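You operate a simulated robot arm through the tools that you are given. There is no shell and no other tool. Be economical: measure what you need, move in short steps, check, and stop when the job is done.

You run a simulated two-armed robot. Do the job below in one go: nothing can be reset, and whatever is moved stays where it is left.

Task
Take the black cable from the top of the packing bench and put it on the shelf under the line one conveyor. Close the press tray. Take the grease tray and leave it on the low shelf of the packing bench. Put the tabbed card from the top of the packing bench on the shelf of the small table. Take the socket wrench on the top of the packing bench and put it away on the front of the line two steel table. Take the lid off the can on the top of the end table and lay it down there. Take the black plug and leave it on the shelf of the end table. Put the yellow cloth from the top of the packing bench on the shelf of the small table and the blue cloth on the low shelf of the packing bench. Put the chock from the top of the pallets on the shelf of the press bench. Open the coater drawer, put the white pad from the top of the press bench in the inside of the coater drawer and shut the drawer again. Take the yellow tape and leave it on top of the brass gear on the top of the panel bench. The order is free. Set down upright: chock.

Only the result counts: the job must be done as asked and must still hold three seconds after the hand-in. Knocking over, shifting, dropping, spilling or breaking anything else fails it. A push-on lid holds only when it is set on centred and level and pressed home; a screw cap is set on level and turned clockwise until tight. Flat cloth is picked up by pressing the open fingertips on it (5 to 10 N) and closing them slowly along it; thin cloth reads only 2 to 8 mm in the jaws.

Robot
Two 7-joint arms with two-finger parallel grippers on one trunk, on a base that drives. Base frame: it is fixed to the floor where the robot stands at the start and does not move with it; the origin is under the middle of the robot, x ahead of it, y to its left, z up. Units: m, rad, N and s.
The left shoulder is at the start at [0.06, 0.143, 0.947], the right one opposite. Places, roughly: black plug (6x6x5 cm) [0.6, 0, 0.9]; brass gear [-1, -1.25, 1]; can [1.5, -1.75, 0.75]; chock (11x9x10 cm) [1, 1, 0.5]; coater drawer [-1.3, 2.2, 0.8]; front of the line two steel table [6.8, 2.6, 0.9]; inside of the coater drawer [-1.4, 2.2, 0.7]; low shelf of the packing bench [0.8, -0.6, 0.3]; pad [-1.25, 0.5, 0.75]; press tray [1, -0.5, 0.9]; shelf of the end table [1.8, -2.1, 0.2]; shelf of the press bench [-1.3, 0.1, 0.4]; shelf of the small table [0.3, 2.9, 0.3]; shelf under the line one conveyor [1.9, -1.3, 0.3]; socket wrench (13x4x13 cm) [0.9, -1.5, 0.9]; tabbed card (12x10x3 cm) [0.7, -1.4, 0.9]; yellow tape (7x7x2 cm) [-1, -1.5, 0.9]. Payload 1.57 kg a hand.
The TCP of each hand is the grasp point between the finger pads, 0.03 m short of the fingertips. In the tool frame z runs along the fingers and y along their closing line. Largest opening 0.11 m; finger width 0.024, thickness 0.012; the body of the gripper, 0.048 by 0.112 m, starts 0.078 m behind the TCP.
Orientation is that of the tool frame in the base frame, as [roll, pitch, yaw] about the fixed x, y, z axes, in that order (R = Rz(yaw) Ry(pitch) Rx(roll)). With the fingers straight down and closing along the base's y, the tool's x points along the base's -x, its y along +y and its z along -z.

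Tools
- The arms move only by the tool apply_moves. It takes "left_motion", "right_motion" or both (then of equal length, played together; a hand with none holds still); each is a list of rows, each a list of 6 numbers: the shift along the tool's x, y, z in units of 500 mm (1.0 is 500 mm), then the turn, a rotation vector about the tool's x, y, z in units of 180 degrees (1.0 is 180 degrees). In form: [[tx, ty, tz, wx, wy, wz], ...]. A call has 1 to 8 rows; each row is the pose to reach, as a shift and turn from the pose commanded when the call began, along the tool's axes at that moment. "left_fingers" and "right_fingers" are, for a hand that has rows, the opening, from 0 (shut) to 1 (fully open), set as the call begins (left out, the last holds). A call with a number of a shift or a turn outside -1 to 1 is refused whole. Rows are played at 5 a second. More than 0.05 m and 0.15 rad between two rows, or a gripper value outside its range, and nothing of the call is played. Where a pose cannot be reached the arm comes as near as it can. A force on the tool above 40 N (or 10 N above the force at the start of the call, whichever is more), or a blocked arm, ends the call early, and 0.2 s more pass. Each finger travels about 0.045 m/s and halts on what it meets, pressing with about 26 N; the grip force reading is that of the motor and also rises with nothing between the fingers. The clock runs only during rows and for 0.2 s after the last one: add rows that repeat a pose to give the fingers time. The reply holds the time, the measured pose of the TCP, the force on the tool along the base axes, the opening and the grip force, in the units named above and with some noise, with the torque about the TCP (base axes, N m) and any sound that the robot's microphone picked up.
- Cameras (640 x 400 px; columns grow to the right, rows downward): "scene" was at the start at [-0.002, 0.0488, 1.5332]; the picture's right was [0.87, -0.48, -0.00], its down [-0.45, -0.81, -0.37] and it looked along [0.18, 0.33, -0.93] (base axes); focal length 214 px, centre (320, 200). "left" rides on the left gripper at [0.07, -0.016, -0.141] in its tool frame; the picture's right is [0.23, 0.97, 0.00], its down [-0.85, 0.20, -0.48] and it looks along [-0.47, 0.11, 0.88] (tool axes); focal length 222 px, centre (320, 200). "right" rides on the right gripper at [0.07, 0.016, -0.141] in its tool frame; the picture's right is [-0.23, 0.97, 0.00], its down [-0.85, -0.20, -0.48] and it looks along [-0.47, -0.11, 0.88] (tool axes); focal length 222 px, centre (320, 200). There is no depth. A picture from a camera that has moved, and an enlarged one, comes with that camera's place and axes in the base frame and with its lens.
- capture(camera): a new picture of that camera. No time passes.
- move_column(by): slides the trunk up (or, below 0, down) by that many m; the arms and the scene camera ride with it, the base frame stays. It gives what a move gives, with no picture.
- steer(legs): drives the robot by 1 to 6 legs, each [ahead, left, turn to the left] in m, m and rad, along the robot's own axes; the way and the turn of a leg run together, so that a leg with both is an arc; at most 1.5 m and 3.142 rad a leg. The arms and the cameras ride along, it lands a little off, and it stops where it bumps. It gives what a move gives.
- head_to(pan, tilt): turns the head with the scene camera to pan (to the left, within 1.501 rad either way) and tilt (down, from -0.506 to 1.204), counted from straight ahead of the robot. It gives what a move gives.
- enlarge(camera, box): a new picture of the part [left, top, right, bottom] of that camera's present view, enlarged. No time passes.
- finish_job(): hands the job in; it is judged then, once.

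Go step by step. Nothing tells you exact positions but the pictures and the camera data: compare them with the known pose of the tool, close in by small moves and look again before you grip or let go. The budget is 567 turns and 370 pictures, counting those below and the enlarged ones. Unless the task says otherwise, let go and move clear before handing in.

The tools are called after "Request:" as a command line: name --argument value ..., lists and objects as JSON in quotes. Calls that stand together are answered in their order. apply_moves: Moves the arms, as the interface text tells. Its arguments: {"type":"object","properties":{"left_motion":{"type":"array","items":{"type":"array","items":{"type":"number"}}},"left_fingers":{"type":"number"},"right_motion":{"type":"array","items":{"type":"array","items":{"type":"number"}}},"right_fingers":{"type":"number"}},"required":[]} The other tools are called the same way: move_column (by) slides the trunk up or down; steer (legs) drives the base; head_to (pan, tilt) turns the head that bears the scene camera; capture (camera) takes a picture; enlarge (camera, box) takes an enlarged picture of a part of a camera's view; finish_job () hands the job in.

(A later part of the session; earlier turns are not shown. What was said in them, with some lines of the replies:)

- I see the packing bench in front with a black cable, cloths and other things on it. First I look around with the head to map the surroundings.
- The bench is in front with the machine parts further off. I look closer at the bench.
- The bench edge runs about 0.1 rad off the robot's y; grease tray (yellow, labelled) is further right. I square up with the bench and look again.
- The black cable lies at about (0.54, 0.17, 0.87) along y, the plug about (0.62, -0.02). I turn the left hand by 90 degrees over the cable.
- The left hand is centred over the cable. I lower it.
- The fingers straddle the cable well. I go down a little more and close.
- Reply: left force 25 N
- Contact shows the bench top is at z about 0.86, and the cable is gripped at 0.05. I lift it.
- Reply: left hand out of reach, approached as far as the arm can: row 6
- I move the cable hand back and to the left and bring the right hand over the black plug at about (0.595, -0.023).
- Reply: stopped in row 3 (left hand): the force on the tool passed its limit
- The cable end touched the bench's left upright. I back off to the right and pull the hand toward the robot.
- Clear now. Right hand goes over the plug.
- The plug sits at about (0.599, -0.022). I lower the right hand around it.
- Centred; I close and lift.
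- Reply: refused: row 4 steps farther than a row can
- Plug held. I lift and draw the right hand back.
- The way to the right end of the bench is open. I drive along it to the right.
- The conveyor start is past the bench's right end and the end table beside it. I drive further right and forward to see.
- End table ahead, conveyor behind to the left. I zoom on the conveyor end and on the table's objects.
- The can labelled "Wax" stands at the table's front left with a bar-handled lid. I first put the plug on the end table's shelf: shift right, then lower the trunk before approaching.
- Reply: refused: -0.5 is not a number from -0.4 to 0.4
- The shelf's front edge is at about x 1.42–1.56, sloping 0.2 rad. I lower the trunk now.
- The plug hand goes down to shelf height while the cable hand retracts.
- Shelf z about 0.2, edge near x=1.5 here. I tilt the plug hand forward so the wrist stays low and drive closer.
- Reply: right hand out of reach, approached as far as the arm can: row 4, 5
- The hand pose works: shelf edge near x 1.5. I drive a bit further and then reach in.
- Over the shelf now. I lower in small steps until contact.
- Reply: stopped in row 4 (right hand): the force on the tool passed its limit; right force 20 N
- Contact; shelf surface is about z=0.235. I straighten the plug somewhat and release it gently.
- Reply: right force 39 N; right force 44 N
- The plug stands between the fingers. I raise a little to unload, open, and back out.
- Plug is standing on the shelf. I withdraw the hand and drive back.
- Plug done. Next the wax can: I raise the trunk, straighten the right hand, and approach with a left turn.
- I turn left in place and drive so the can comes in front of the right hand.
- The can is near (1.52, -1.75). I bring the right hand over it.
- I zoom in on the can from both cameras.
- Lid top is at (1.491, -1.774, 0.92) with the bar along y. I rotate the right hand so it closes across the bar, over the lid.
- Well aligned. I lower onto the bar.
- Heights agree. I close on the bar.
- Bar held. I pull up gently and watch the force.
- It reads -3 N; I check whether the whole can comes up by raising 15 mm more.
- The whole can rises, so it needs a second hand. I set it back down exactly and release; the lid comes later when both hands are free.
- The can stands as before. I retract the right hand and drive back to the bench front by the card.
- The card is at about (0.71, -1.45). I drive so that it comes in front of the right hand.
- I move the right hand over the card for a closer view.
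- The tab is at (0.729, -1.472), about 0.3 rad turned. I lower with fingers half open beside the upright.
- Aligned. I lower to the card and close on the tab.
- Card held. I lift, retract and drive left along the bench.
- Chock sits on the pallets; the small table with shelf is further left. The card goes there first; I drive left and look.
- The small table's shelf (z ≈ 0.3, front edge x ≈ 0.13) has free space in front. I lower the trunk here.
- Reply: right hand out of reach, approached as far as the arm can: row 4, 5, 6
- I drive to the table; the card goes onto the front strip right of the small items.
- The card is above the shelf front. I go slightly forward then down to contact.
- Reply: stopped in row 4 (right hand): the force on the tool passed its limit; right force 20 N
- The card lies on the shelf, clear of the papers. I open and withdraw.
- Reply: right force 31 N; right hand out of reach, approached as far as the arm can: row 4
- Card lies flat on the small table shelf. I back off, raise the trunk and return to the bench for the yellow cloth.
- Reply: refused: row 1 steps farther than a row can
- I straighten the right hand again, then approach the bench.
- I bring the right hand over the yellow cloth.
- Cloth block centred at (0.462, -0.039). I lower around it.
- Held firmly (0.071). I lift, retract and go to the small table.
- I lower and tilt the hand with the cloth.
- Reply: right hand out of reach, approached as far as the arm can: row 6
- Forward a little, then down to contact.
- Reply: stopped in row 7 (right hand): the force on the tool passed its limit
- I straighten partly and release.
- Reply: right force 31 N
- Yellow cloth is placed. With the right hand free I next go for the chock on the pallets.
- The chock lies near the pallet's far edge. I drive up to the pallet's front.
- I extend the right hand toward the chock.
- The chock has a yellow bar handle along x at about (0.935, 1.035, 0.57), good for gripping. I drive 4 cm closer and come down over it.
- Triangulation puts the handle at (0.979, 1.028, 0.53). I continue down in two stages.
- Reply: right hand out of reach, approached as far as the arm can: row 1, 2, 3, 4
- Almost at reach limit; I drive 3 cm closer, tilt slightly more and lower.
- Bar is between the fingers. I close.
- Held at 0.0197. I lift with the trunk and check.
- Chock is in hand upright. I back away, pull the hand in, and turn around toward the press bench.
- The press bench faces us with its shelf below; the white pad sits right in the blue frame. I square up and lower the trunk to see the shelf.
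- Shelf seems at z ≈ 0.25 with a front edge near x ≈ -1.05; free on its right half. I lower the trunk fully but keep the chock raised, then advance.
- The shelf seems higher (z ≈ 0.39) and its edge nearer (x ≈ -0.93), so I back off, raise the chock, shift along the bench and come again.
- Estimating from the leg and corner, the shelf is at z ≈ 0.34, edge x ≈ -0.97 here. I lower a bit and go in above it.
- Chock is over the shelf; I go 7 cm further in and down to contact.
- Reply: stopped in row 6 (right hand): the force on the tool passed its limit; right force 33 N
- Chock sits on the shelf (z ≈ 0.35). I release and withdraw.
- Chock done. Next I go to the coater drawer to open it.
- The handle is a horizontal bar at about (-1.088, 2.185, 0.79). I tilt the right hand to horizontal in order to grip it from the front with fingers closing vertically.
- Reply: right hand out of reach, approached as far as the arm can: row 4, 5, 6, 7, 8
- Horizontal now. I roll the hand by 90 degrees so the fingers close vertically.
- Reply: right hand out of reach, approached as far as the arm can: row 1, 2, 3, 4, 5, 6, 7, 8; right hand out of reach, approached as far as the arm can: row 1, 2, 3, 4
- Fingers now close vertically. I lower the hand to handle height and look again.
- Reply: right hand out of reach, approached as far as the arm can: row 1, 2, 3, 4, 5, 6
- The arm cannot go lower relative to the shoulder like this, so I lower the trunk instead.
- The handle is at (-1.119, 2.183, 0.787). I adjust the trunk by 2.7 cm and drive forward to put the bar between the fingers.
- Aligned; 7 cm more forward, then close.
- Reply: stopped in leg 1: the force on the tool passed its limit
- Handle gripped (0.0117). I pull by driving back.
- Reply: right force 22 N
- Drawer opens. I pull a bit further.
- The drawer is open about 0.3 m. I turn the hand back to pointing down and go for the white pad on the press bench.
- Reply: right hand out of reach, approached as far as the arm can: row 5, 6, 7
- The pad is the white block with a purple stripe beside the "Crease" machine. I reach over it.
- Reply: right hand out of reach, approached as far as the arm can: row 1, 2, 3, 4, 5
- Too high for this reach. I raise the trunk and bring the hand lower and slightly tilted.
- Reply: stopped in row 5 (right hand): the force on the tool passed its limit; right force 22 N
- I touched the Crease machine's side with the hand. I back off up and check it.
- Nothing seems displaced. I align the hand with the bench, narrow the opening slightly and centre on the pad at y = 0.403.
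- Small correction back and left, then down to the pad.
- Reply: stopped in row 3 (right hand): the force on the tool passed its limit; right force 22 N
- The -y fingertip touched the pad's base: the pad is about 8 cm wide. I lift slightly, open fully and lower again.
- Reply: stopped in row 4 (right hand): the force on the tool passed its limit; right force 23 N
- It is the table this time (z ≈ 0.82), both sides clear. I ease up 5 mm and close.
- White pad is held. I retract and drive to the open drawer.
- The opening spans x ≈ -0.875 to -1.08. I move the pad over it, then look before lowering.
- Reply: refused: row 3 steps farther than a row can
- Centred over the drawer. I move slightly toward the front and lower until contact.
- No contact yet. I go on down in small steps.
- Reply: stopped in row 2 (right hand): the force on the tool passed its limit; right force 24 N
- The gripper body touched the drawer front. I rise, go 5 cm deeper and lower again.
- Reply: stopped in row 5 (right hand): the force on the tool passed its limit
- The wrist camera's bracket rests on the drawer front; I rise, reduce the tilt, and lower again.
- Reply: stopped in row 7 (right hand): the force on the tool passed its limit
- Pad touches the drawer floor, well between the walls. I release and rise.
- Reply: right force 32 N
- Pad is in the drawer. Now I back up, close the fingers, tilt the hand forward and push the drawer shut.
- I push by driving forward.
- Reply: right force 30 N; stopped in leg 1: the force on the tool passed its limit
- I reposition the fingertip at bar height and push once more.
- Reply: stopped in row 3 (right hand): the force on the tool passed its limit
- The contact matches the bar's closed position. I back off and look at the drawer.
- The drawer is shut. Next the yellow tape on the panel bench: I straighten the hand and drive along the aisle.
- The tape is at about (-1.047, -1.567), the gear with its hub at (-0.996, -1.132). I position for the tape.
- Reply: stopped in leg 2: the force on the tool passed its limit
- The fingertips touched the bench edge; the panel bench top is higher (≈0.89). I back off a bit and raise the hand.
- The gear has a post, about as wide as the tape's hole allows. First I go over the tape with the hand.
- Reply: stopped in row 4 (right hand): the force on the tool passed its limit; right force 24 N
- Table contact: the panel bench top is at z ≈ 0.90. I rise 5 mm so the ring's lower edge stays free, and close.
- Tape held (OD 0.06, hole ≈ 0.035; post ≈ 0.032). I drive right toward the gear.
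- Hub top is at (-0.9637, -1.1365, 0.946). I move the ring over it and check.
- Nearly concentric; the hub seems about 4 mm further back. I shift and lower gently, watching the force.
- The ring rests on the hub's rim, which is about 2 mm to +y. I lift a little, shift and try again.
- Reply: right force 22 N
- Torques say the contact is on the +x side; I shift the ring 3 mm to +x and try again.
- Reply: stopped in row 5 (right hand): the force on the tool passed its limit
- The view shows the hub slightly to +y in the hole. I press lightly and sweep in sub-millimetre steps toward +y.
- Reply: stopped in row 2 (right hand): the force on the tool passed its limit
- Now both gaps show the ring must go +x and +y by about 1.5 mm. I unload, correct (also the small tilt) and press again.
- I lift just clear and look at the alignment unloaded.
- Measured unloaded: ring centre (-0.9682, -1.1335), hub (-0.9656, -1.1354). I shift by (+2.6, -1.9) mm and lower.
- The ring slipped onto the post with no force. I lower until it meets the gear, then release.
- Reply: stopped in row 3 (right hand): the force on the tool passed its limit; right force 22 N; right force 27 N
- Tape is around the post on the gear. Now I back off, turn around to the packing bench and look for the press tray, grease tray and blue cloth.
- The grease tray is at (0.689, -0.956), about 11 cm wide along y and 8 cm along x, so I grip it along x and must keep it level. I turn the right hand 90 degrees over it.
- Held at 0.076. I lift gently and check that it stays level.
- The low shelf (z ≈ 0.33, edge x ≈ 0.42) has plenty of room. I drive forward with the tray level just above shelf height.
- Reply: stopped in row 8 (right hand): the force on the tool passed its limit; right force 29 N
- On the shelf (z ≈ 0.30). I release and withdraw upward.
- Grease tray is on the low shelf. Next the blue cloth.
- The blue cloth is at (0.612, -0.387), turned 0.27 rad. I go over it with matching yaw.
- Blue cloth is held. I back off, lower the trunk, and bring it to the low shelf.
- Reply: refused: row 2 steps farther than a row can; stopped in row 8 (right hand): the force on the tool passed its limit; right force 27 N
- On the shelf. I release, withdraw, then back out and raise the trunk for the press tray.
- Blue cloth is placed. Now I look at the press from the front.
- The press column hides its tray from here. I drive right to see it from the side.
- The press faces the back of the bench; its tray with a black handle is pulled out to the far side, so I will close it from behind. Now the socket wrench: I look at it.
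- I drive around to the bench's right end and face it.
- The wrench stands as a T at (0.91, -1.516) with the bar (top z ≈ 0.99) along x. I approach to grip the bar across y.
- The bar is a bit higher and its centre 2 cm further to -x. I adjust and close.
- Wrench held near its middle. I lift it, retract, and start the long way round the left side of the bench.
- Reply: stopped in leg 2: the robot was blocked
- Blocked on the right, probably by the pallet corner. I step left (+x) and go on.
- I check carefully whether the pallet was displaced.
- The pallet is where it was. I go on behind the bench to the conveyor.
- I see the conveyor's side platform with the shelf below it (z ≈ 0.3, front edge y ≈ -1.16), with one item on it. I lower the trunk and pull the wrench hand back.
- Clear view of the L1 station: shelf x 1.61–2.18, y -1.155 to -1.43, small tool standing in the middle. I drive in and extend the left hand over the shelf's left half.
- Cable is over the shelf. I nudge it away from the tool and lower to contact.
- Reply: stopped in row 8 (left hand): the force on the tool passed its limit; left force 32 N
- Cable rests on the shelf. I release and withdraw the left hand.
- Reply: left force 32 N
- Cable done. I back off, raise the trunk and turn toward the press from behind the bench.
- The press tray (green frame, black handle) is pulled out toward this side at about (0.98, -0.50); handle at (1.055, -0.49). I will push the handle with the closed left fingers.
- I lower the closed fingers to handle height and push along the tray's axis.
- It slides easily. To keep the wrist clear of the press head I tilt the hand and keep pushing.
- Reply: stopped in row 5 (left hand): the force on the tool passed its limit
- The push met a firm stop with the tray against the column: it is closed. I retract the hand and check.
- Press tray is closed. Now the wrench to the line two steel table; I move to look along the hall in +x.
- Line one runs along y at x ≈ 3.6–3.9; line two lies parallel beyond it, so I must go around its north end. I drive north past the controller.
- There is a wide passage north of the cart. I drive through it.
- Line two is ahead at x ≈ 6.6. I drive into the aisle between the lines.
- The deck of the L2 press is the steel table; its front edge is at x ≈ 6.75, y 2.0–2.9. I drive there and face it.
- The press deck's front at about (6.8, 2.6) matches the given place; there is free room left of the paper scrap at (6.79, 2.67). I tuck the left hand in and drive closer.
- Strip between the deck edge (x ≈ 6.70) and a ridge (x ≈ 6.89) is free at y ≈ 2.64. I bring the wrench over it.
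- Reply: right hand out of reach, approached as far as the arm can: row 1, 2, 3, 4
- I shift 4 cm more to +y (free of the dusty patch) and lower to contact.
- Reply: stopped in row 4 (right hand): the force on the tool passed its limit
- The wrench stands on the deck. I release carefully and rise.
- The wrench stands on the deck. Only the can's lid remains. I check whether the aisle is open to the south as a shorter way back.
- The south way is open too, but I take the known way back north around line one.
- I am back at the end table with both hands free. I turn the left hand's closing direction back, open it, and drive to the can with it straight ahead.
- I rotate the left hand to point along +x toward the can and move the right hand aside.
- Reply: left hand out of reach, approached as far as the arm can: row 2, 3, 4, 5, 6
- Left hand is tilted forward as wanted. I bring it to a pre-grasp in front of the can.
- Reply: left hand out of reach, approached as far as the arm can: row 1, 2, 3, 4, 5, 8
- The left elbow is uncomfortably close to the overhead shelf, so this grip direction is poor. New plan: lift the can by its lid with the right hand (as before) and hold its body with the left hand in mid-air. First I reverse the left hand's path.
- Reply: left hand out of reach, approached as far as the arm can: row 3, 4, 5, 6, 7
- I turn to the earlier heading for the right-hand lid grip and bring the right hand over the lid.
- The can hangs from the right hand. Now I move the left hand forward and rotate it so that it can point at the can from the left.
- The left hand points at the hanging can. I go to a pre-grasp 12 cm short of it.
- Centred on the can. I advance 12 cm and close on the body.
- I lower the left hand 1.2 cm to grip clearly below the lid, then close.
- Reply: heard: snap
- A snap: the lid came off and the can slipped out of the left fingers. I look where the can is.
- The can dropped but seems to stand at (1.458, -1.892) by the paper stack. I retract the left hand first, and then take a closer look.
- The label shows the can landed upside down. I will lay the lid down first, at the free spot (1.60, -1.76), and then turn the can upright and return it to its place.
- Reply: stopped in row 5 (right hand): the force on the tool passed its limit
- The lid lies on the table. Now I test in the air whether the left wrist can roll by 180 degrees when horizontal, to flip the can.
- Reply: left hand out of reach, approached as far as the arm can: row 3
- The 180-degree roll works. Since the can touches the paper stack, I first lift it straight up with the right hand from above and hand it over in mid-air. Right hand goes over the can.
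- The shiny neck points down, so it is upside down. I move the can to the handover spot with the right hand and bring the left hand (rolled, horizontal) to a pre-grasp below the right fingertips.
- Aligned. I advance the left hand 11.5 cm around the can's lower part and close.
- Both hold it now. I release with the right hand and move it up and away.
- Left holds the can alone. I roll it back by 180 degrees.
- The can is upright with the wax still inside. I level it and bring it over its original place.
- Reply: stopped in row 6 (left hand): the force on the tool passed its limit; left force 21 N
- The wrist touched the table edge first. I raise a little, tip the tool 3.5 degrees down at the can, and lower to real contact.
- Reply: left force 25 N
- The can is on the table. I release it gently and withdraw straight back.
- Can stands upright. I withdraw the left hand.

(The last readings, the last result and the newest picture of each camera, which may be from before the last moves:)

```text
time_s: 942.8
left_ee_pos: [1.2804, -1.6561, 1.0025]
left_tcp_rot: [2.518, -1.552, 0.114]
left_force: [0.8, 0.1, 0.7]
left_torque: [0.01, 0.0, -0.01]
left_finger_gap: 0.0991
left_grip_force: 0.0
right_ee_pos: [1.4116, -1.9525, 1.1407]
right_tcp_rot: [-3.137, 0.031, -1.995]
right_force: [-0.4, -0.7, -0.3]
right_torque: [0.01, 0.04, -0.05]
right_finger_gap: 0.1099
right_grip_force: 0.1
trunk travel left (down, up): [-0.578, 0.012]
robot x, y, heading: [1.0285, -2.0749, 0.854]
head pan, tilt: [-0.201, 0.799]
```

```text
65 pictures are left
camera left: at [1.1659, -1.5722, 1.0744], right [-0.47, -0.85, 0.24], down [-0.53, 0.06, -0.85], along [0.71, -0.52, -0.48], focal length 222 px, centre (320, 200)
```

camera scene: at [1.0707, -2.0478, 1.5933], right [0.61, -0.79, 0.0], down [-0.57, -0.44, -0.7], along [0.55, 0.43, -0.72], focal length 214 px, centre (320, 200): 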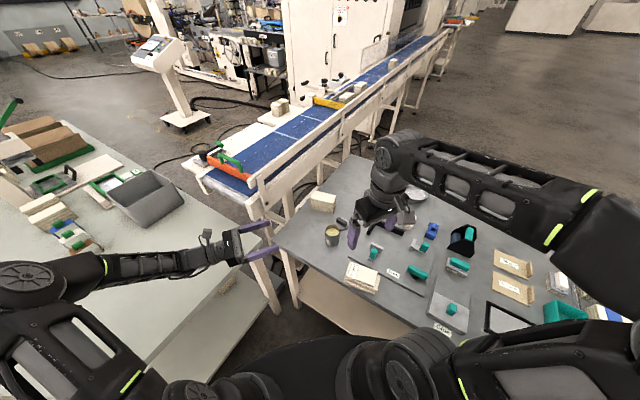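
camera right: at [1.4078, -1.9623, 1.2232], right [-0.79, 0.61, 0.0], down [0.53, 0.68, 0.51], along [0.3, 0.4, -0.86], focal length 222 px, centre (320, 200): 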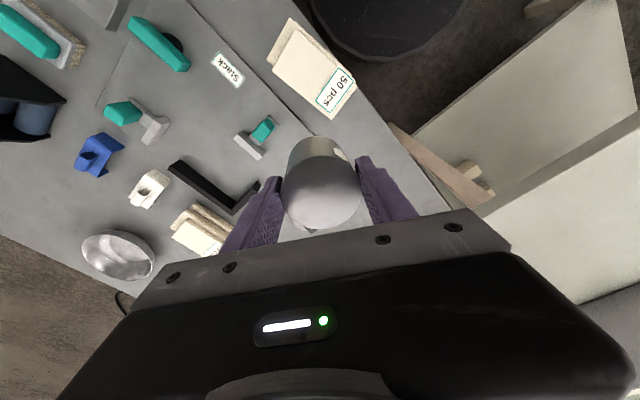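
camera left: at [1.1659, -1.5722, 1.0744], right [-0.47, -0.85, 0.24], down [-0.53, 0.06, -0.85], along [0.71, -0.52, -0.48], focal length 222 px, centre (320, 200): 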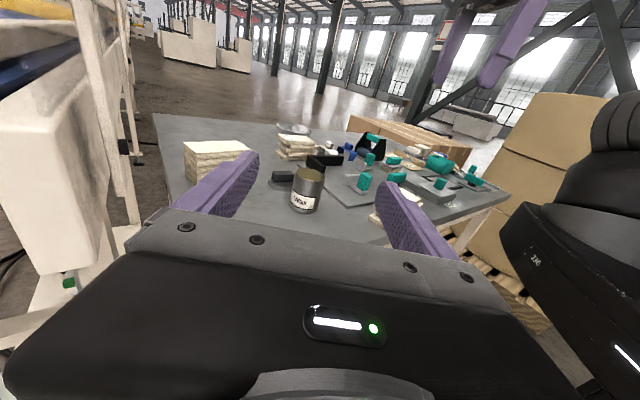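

I check whether the paper stack was shifted by comparing with my first pictures.

Request:
enlarge --camera "scene" --box '[260, 160, 400, 300]'

```text
2.86 times, centred on (330, 230) of scene
camera zoom: at [1.0707, -2.0478, 1.5933], right [0.61, -0.79, 0.0], down [-0.57, -0.44, -0.7], along [0.55, 0.43, -0.72], focal length 613 px, centre (291, 114)
```

zoom: 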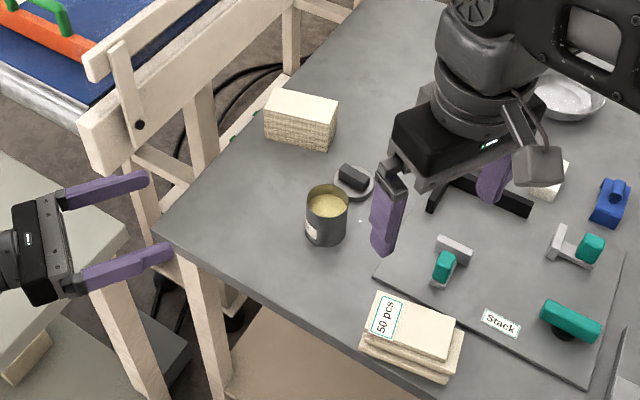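

Request:
capture --camera "right"

Request:
enlarge --camera "scene" --box '[325, 240, 405, 310]'

```text
63 pictures are left
camera right: at [1.3662, -2.0141, 1.2799], right [-0.79, 0.61, 0.0], down [0.53, 0.68, 0.51], along [0.3, 0.4, -0.86], focal length 222 px, centre (320, 200)
```

right: 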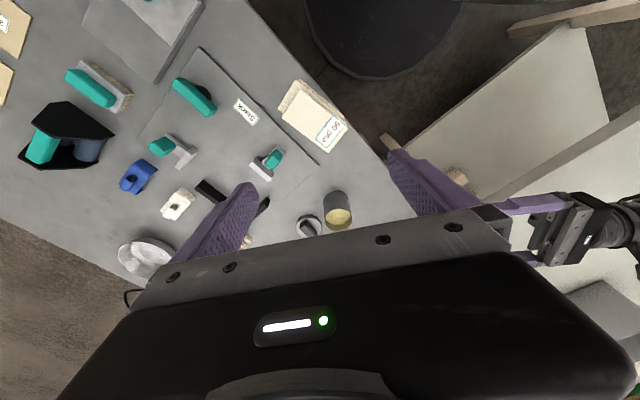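

```text
5.71 times, centred on (365, 275) of scene
camera zoom: at [1.0707, -2.0478, 1.5933], right [0.61, -0.79, 0.0], down [-0.57, -0.44, -0.7], along [0.55, 0.43, -0.72], focal length 1226 px, centre (63, -229)
```

zoom: 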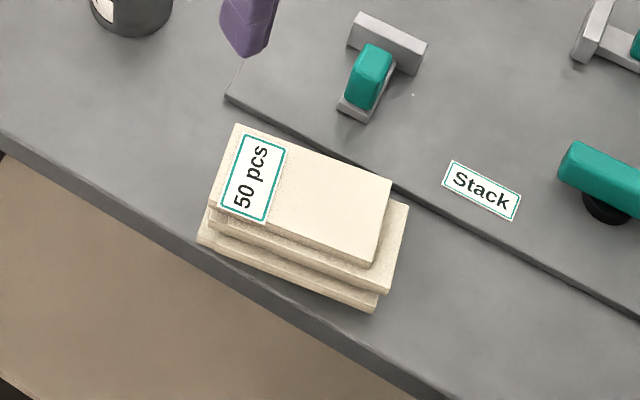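

The fallen can pushed the "50 pcs" stack by about 2 cm toward the edge. I push it gently back along its normal with the closed right fingertips.

Request:
apply_moves --right_motion '[[0.025, 0.025, 0, 0, 0, -0.04], [0.05, 0.05, 0.04, 0, 0, -0.08], [0.075, 0.075, 0.1, 0, 0, -0.12], [0.102, 0.101, 0.17, 0, 0, -0.16], [0.102, 0.101, 0.24, 0, 0, -0.19], [0.102, 0.101, 0.28, 0, 0, -0.19]]' --right_fingers 0

Request:
capture --camera "right"

Request:
enlarge --camera "scene" --box '[305, 225, 405, 315]'

```text
time_s: 944.2
left_ee_pos: [1.2807, -1.6549, 1.0021]
left_tcp_rot: [2.528, -1.551, 0.108]
left_force: [1.3, 0.5, 0.3]
left_torque: [0.0, 0.03, -0.01]
left_finger_gap: 0.099
left_grip_force: 0.0
right_ee_pos: [1.3522, -1.9681, 1.0042]
right_tcp_rot: [-3.125, 0.022, -1.395]
right_force: [0.2, 0.8, -0.3]
right_torque: [0.03, 0.05, 0.0]
right_finger_gap: 0.0
right_grip_force: 8.1
right hand out of reach, approached as far as the arm can: row 6
trunk travel left (down, up): [-0.578, 0.012]
robot x, y, heading: [1.0276, -2.0729, 0.855]
head pan, tilt: [-0.201, 0.799]
```

```text
61 pictures are left
camera right: at [1.3468, -2.0435, 1.1432], right [-1.0, 0.06, -0.01], down [0.04, 0.86, 0.5], along [0.04, 0.5, -0.87], focal length 222 px, centre (320, 200)
```

right: 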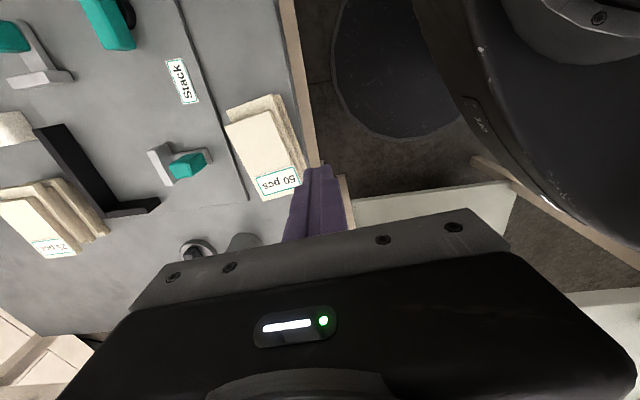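

```text
4.44 times, centred on (355, 270) of scene
camera zoom: at [1.0714, -2.047, 1.5934], right [0.61, -0.79, 0.0], down [-0.57, -0.44, -0.7], along [0.55, 0.43, -0.72], focal length 953 px, centre (164, -111)
```

zoom: 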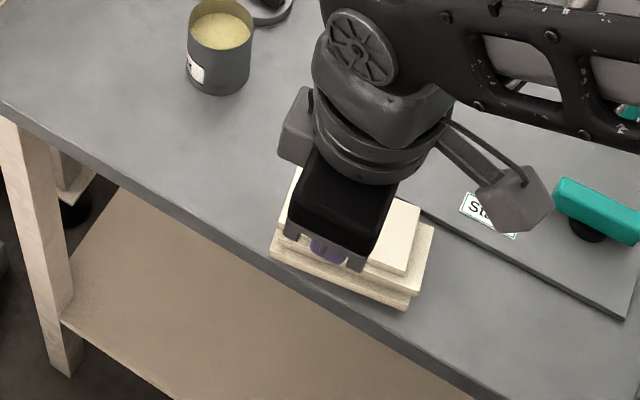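

I back the robot a little for better reach and bring the fingertips in front of the stack, then lower.

Request:
steer --legs '[[-0.15, 0, 0]]'

Request:
apply_moves --right_motion '[[-0.06, -0.05, 0, 0, 0, 0], [-0.12, -0.1, 0, 0, 0, 0], [-0.17, -0.14, 0.02, 0, 0, 0], [-0.19, -0.15, 0.1, 0, 0, 0], [-0.19, -0.15, 0.18, 0, 0, 0], [-0.19, -0.15, 0.2, 0, 0, 0]]'

Request:
capture --camera "right"

Request:
capture --camera "scene"

```text
time_s: 945.6
left_ee_pos: [1.1838, -1.771, 1.0029]
left_tcp_rot: [2.595, -1.554, 0.034]
left_force: [-0.3, 0.7, -0.6]
left_torque: [-0.02, 0.01, 0.01]
left_finger_gap: 0.0991
left_grip_force: 0.0
right_ee_pos: [1.2538, -2.0844, 1.0039]
right_tcp_rot: [-3.123, 0.023, -1.404]
right_force: [0.2, -0.3, 0.4]
right_torque: [0.04, -0.02, 0.01]
right_finger_gap: 0.0
right_grip_force: 20.9
trunk travel left (down, up): [-0.578, 0.012]
robot x, y, heading: [0.9252, -2.191, 0.853]
head pan, tilt: [-0.201, 0.799]
```

```text
time_s: 947.0
left_ee_pos: [1.1857, -1.7706, 1.0015]
left_tcp_rot: [2.543, -1.554, 0.085]
left_force: [-0.1, 0.5, -0.5]
left_torque: [0.01, 0.01, -0.03]
left_finger_gap: 0.0989
left_grip_force: 0.2
right_ee_pos: [1.3165, -1.9732, 0.9074]
right_tcp_rot: [-3.125, 0.023, -1.402]
right_force: [0.3, 0.7, -0.9]
right_torque: [0.03, 0.01, 0.03]
right_finger_gap: 0.0
right_grip_force: 22.0
trunk travel left (down, up): [-0.578, 0.012]
robot x, y, heading: [0.9313, -2.1871, 0.853]
head pan, tilt: [-0.201, 0.799]
```

```text
59 pictures are left
camera right: at [1.3091, -2.0488, 1.0457], right [-1.0, 0.06, -0.01], down [0.05, 0.86, 0.5], along [0.04, 0.5, -0.87], focal length 222 px, centre (320, 200)
```

right: 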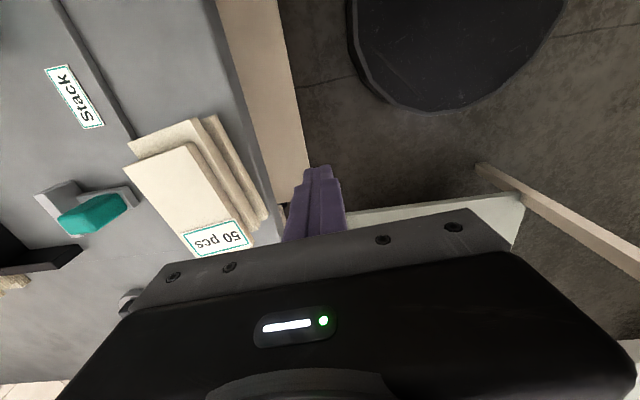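

```text
58 pictures are left
camera scene: at [0.9735, -2.161, 1.5934], right [0.61, -0.79, 0.0], down [-0.57, -0.44, -0.7], along [0.55, 0.42, -0.72], focal length 214 px, centre (320, 200)
```

scene: 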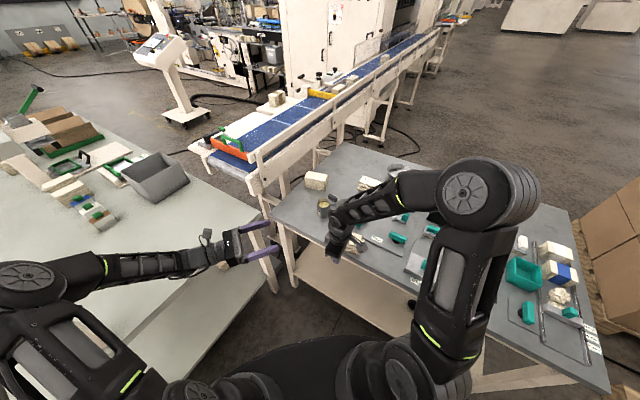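

Request:
apply_moves --right_motion '[[0, 0, 0.04, 0, 0, 0], [0, 0, 0.078, 0, 0, 0], [0, -0.05, 0.078, 0, 0, 0], [0, -0.1, 0.078, 0, 0, 0], [0, -0.11, 0.078, 0, 0, 0]]'

Request:
capture --camera "right"

```text
time_s: 948.2
left_ee_pos: [1.1855, -1.7694, 1.0018]
left_tcp_rot: [2.543, -1.552, 0.087]
left_force: [-0.1, -0.8, 0.7]
left_torque: [-0.05, 0.0, -0.02]
left_finger_gap: 0.0988
left_grip_force: 0.0
right_ee_pos: [1.367, -1.9634, 0.8708]
right_tcp_rot: [-3.123, 0.022, -1.403]
right_force: [0.5, 0.7, 0.4]
right_torque: [-0.01, 0.03, 0.0]
right_finger_gap: 0.0
right_grip_force: 21.5
trunk travel left (down, up): [-0.578, 0.012]
robot x, y, heading: [0.9288, -2.1889, 0.858]
head pan, tilt: [-0.201, 0.799]
```

```text
57 pictures are left
camera right: at [1.3623, -2.0389, 1.0105], right [-1.0, 0.06, -0.01], down [0.05, 0.86, 0.5], along [0.04, 0.5, -0.87], focal length 222 px, centre (320, 200)
```

right: 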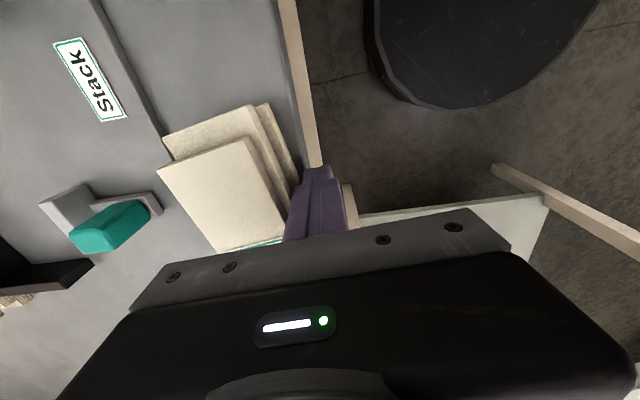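

Request:
apply_moves --right_motion '[[0, -0.012, 0, 0, 0, 0], [0, -0.024, 0, 0, 0, 0], [0, -0.036, 0, 0, 0, 0], [0, -0.046, 0, 0, 0, 0]]'

Request:
capture --camera "right"

```text
time_s: 949.2
left_ee_pos: [1.1844, -1.7698, 1.0008]
left_tcp_rot: [2.545, -1.552, 0.085]
left_force: [0.8, -1.0, -0.5]
left_torque: [0.0, 0.0, 0.01]
left_finger_gap: 0.099
left_grip_force: 0.1
right_ee_pos: [1.3914, -1.9604, 0.8712]
right_tcp_rot: [-3.125, 0.022, -1.405]
right_force: [-0.6, 0.1, 0.6]
right_torque: [0.02, 0.01, -0.02]
right_finger_gap: 0.0002
right_grip_force: 21.1
trunk travel left (down, up): [-0.578, 0.012]
robot x, y, heading: [0.9296, -2.1874, 0.857]
head pan, tilt: [-0.201, 0.799]
```

```text
56 pictures are left
camera right: at [1.3852, -2.0362, 1.01], right [-1.0, 0.06, -0.01], down [0.05, 0.86, 0.5], along [0.04, 0.5, -0.87], focal length 222 px, centre (320, 200)
```

right: 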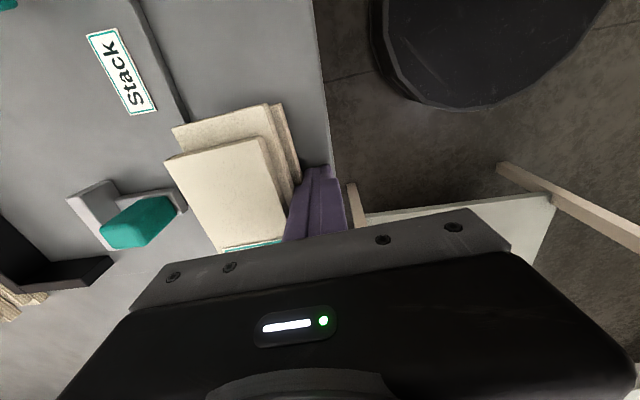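

Request:
apply_moves --right_motion '[[0, 0.04, 0, 0, 0, 0], [0, 0.1, -0.04, 0, 0, 0], [0, 0.14, -0.12, 0, 0, 0], [0.04, 0.2, -0.2, 0, 0, 0], [0.1, 0.24, -0.26, 0, 0, 0], [0.18, 0.26, -0.28, 0, 0, 0]]'

Request:
capture --camera "scene"

Request:
enlarge --camera "scene" --box '[310, 190, 410, 280]'

```text
refused: row 4 steps farther than a row can; nothing moved
```

```text
55 pictures are left
camera scene: at [0.9735, -2.161, 1.5933], right [0.61, -0.79, 0.0], down [-0.57, -0.44, -0.7], along [0.55, 0.42, -0.72], focal length 214 px, centre (320, 200)
```

scene: 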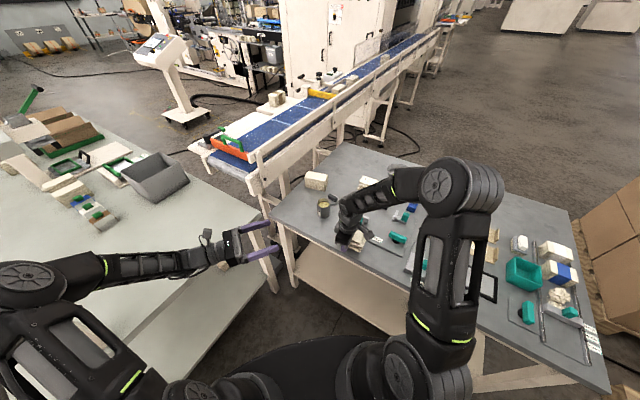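

```text
4.44 times, centred on (360, 235) of scene
camera zoom: at [0.9735, -2.161, 1.5933], right [0.61, -0.79, 0.0], down [-0.57, -0.44, -0.7], along [0.55, 0.42, -0.72], focal length 953 px, centre (142, 44)
```

zoom: 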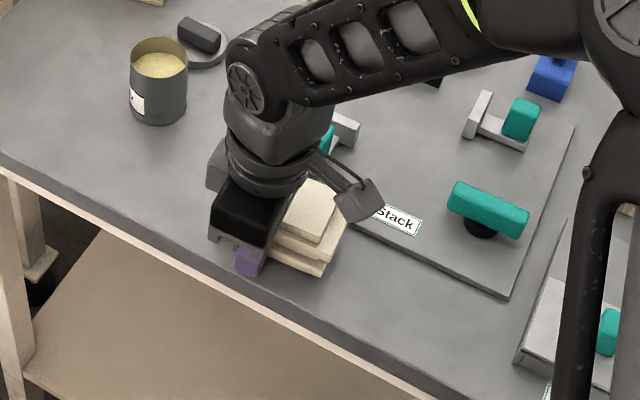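

I retract the right hand in smaller steps and look at the stack.

Request:
apply_moves --right_motion '[[0, 0.05, 0, 0, 0, 0], [0, 0.11, -0.03, 0, 0, 0], [0, 0.15, -0.1, 0, 0, 0], [0.02, 0.18, -0.18, 0, 0, 0], [0.06, 0.2, -0.25, 0, 0, 0], [0.12, 0.22, -0.3, 0, 0, 0], [0.2, 0.24, -0.32, 0, 0, 0]]'

Request:
enlarge --camera "scene" --box '[310, 190, 410, 280]'

```text
time_s: 950.8
left_ee_pos: [1.1851, -1.772, 1.0035]
left_tcp_rot: [2.597, -1.554, 0.033]
left_force: [0.0, 0.2, 0.5]
left_torque: [-0.01, 0.01, 0.02]
left_finger_gap: 0.0991
left_grip_force: 0.0
right_ee_pos: [1.2882, -2.0852, 1.0282]
right_tcp_rot: [-3.121, 0.023, -1.402]
right_force: [-0.4, 0.7, -0.1]
right_torque: [0.03, -0.04, 0.01]
right_finger_gap: 0.0001
right_grip_force: 21.3
trunk travel left (down, up): [-0.578, 0.012]
robot x, y, heading: [0.9264, -2.1896, 0.859]
head pan, tilt: [-0.201, 0.799]
```

```text
4.44 times, centred on (360, 235) of scene
camera zoom: at [0.9728, -2.1624, 1.5934], right [0.61, -0.79, 0.0], down [-0.57, -0.44, -0.7], along [0.55, 0.43, -0.72], focal length 953 px, centre (142, 44)
```

zoom: 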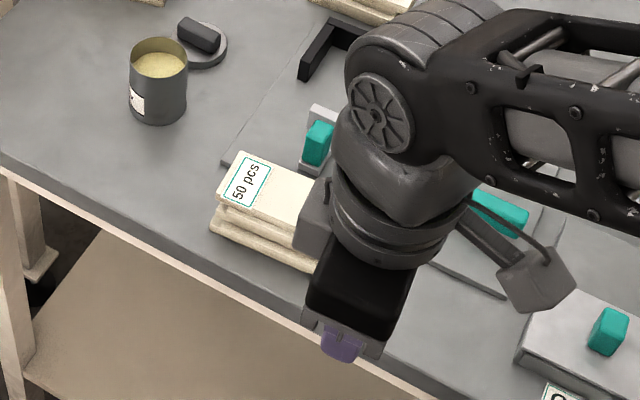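

The stack is back where it was, the can stands upright with the lid lying beside it, and both hands are empty and clear. I hand in the job.

Request:
finish_job

```text
The job is handed in.
```

I did every item on the list and handed the job in, but the can was dropped while I was taking its lid off.

- **Can:** it fell upside down and pushed the "50 pcs" paper stack on the end table about 2 cm. I set it upright in its old place with the wax still inside. I then pushed the stack back to within a few millimetres of where it was, as far as the pictures show.
- **Other contacts:** on the way I also brushed the crease machine and the pallets. Neither looked displaced in the pictures.
- **Socket wrench:** I took the "front of the line two steel table" to be the steel deck of the L2 press, because it matched the given coordinates. There is also a steel table labelled "Lane L2" next to it.
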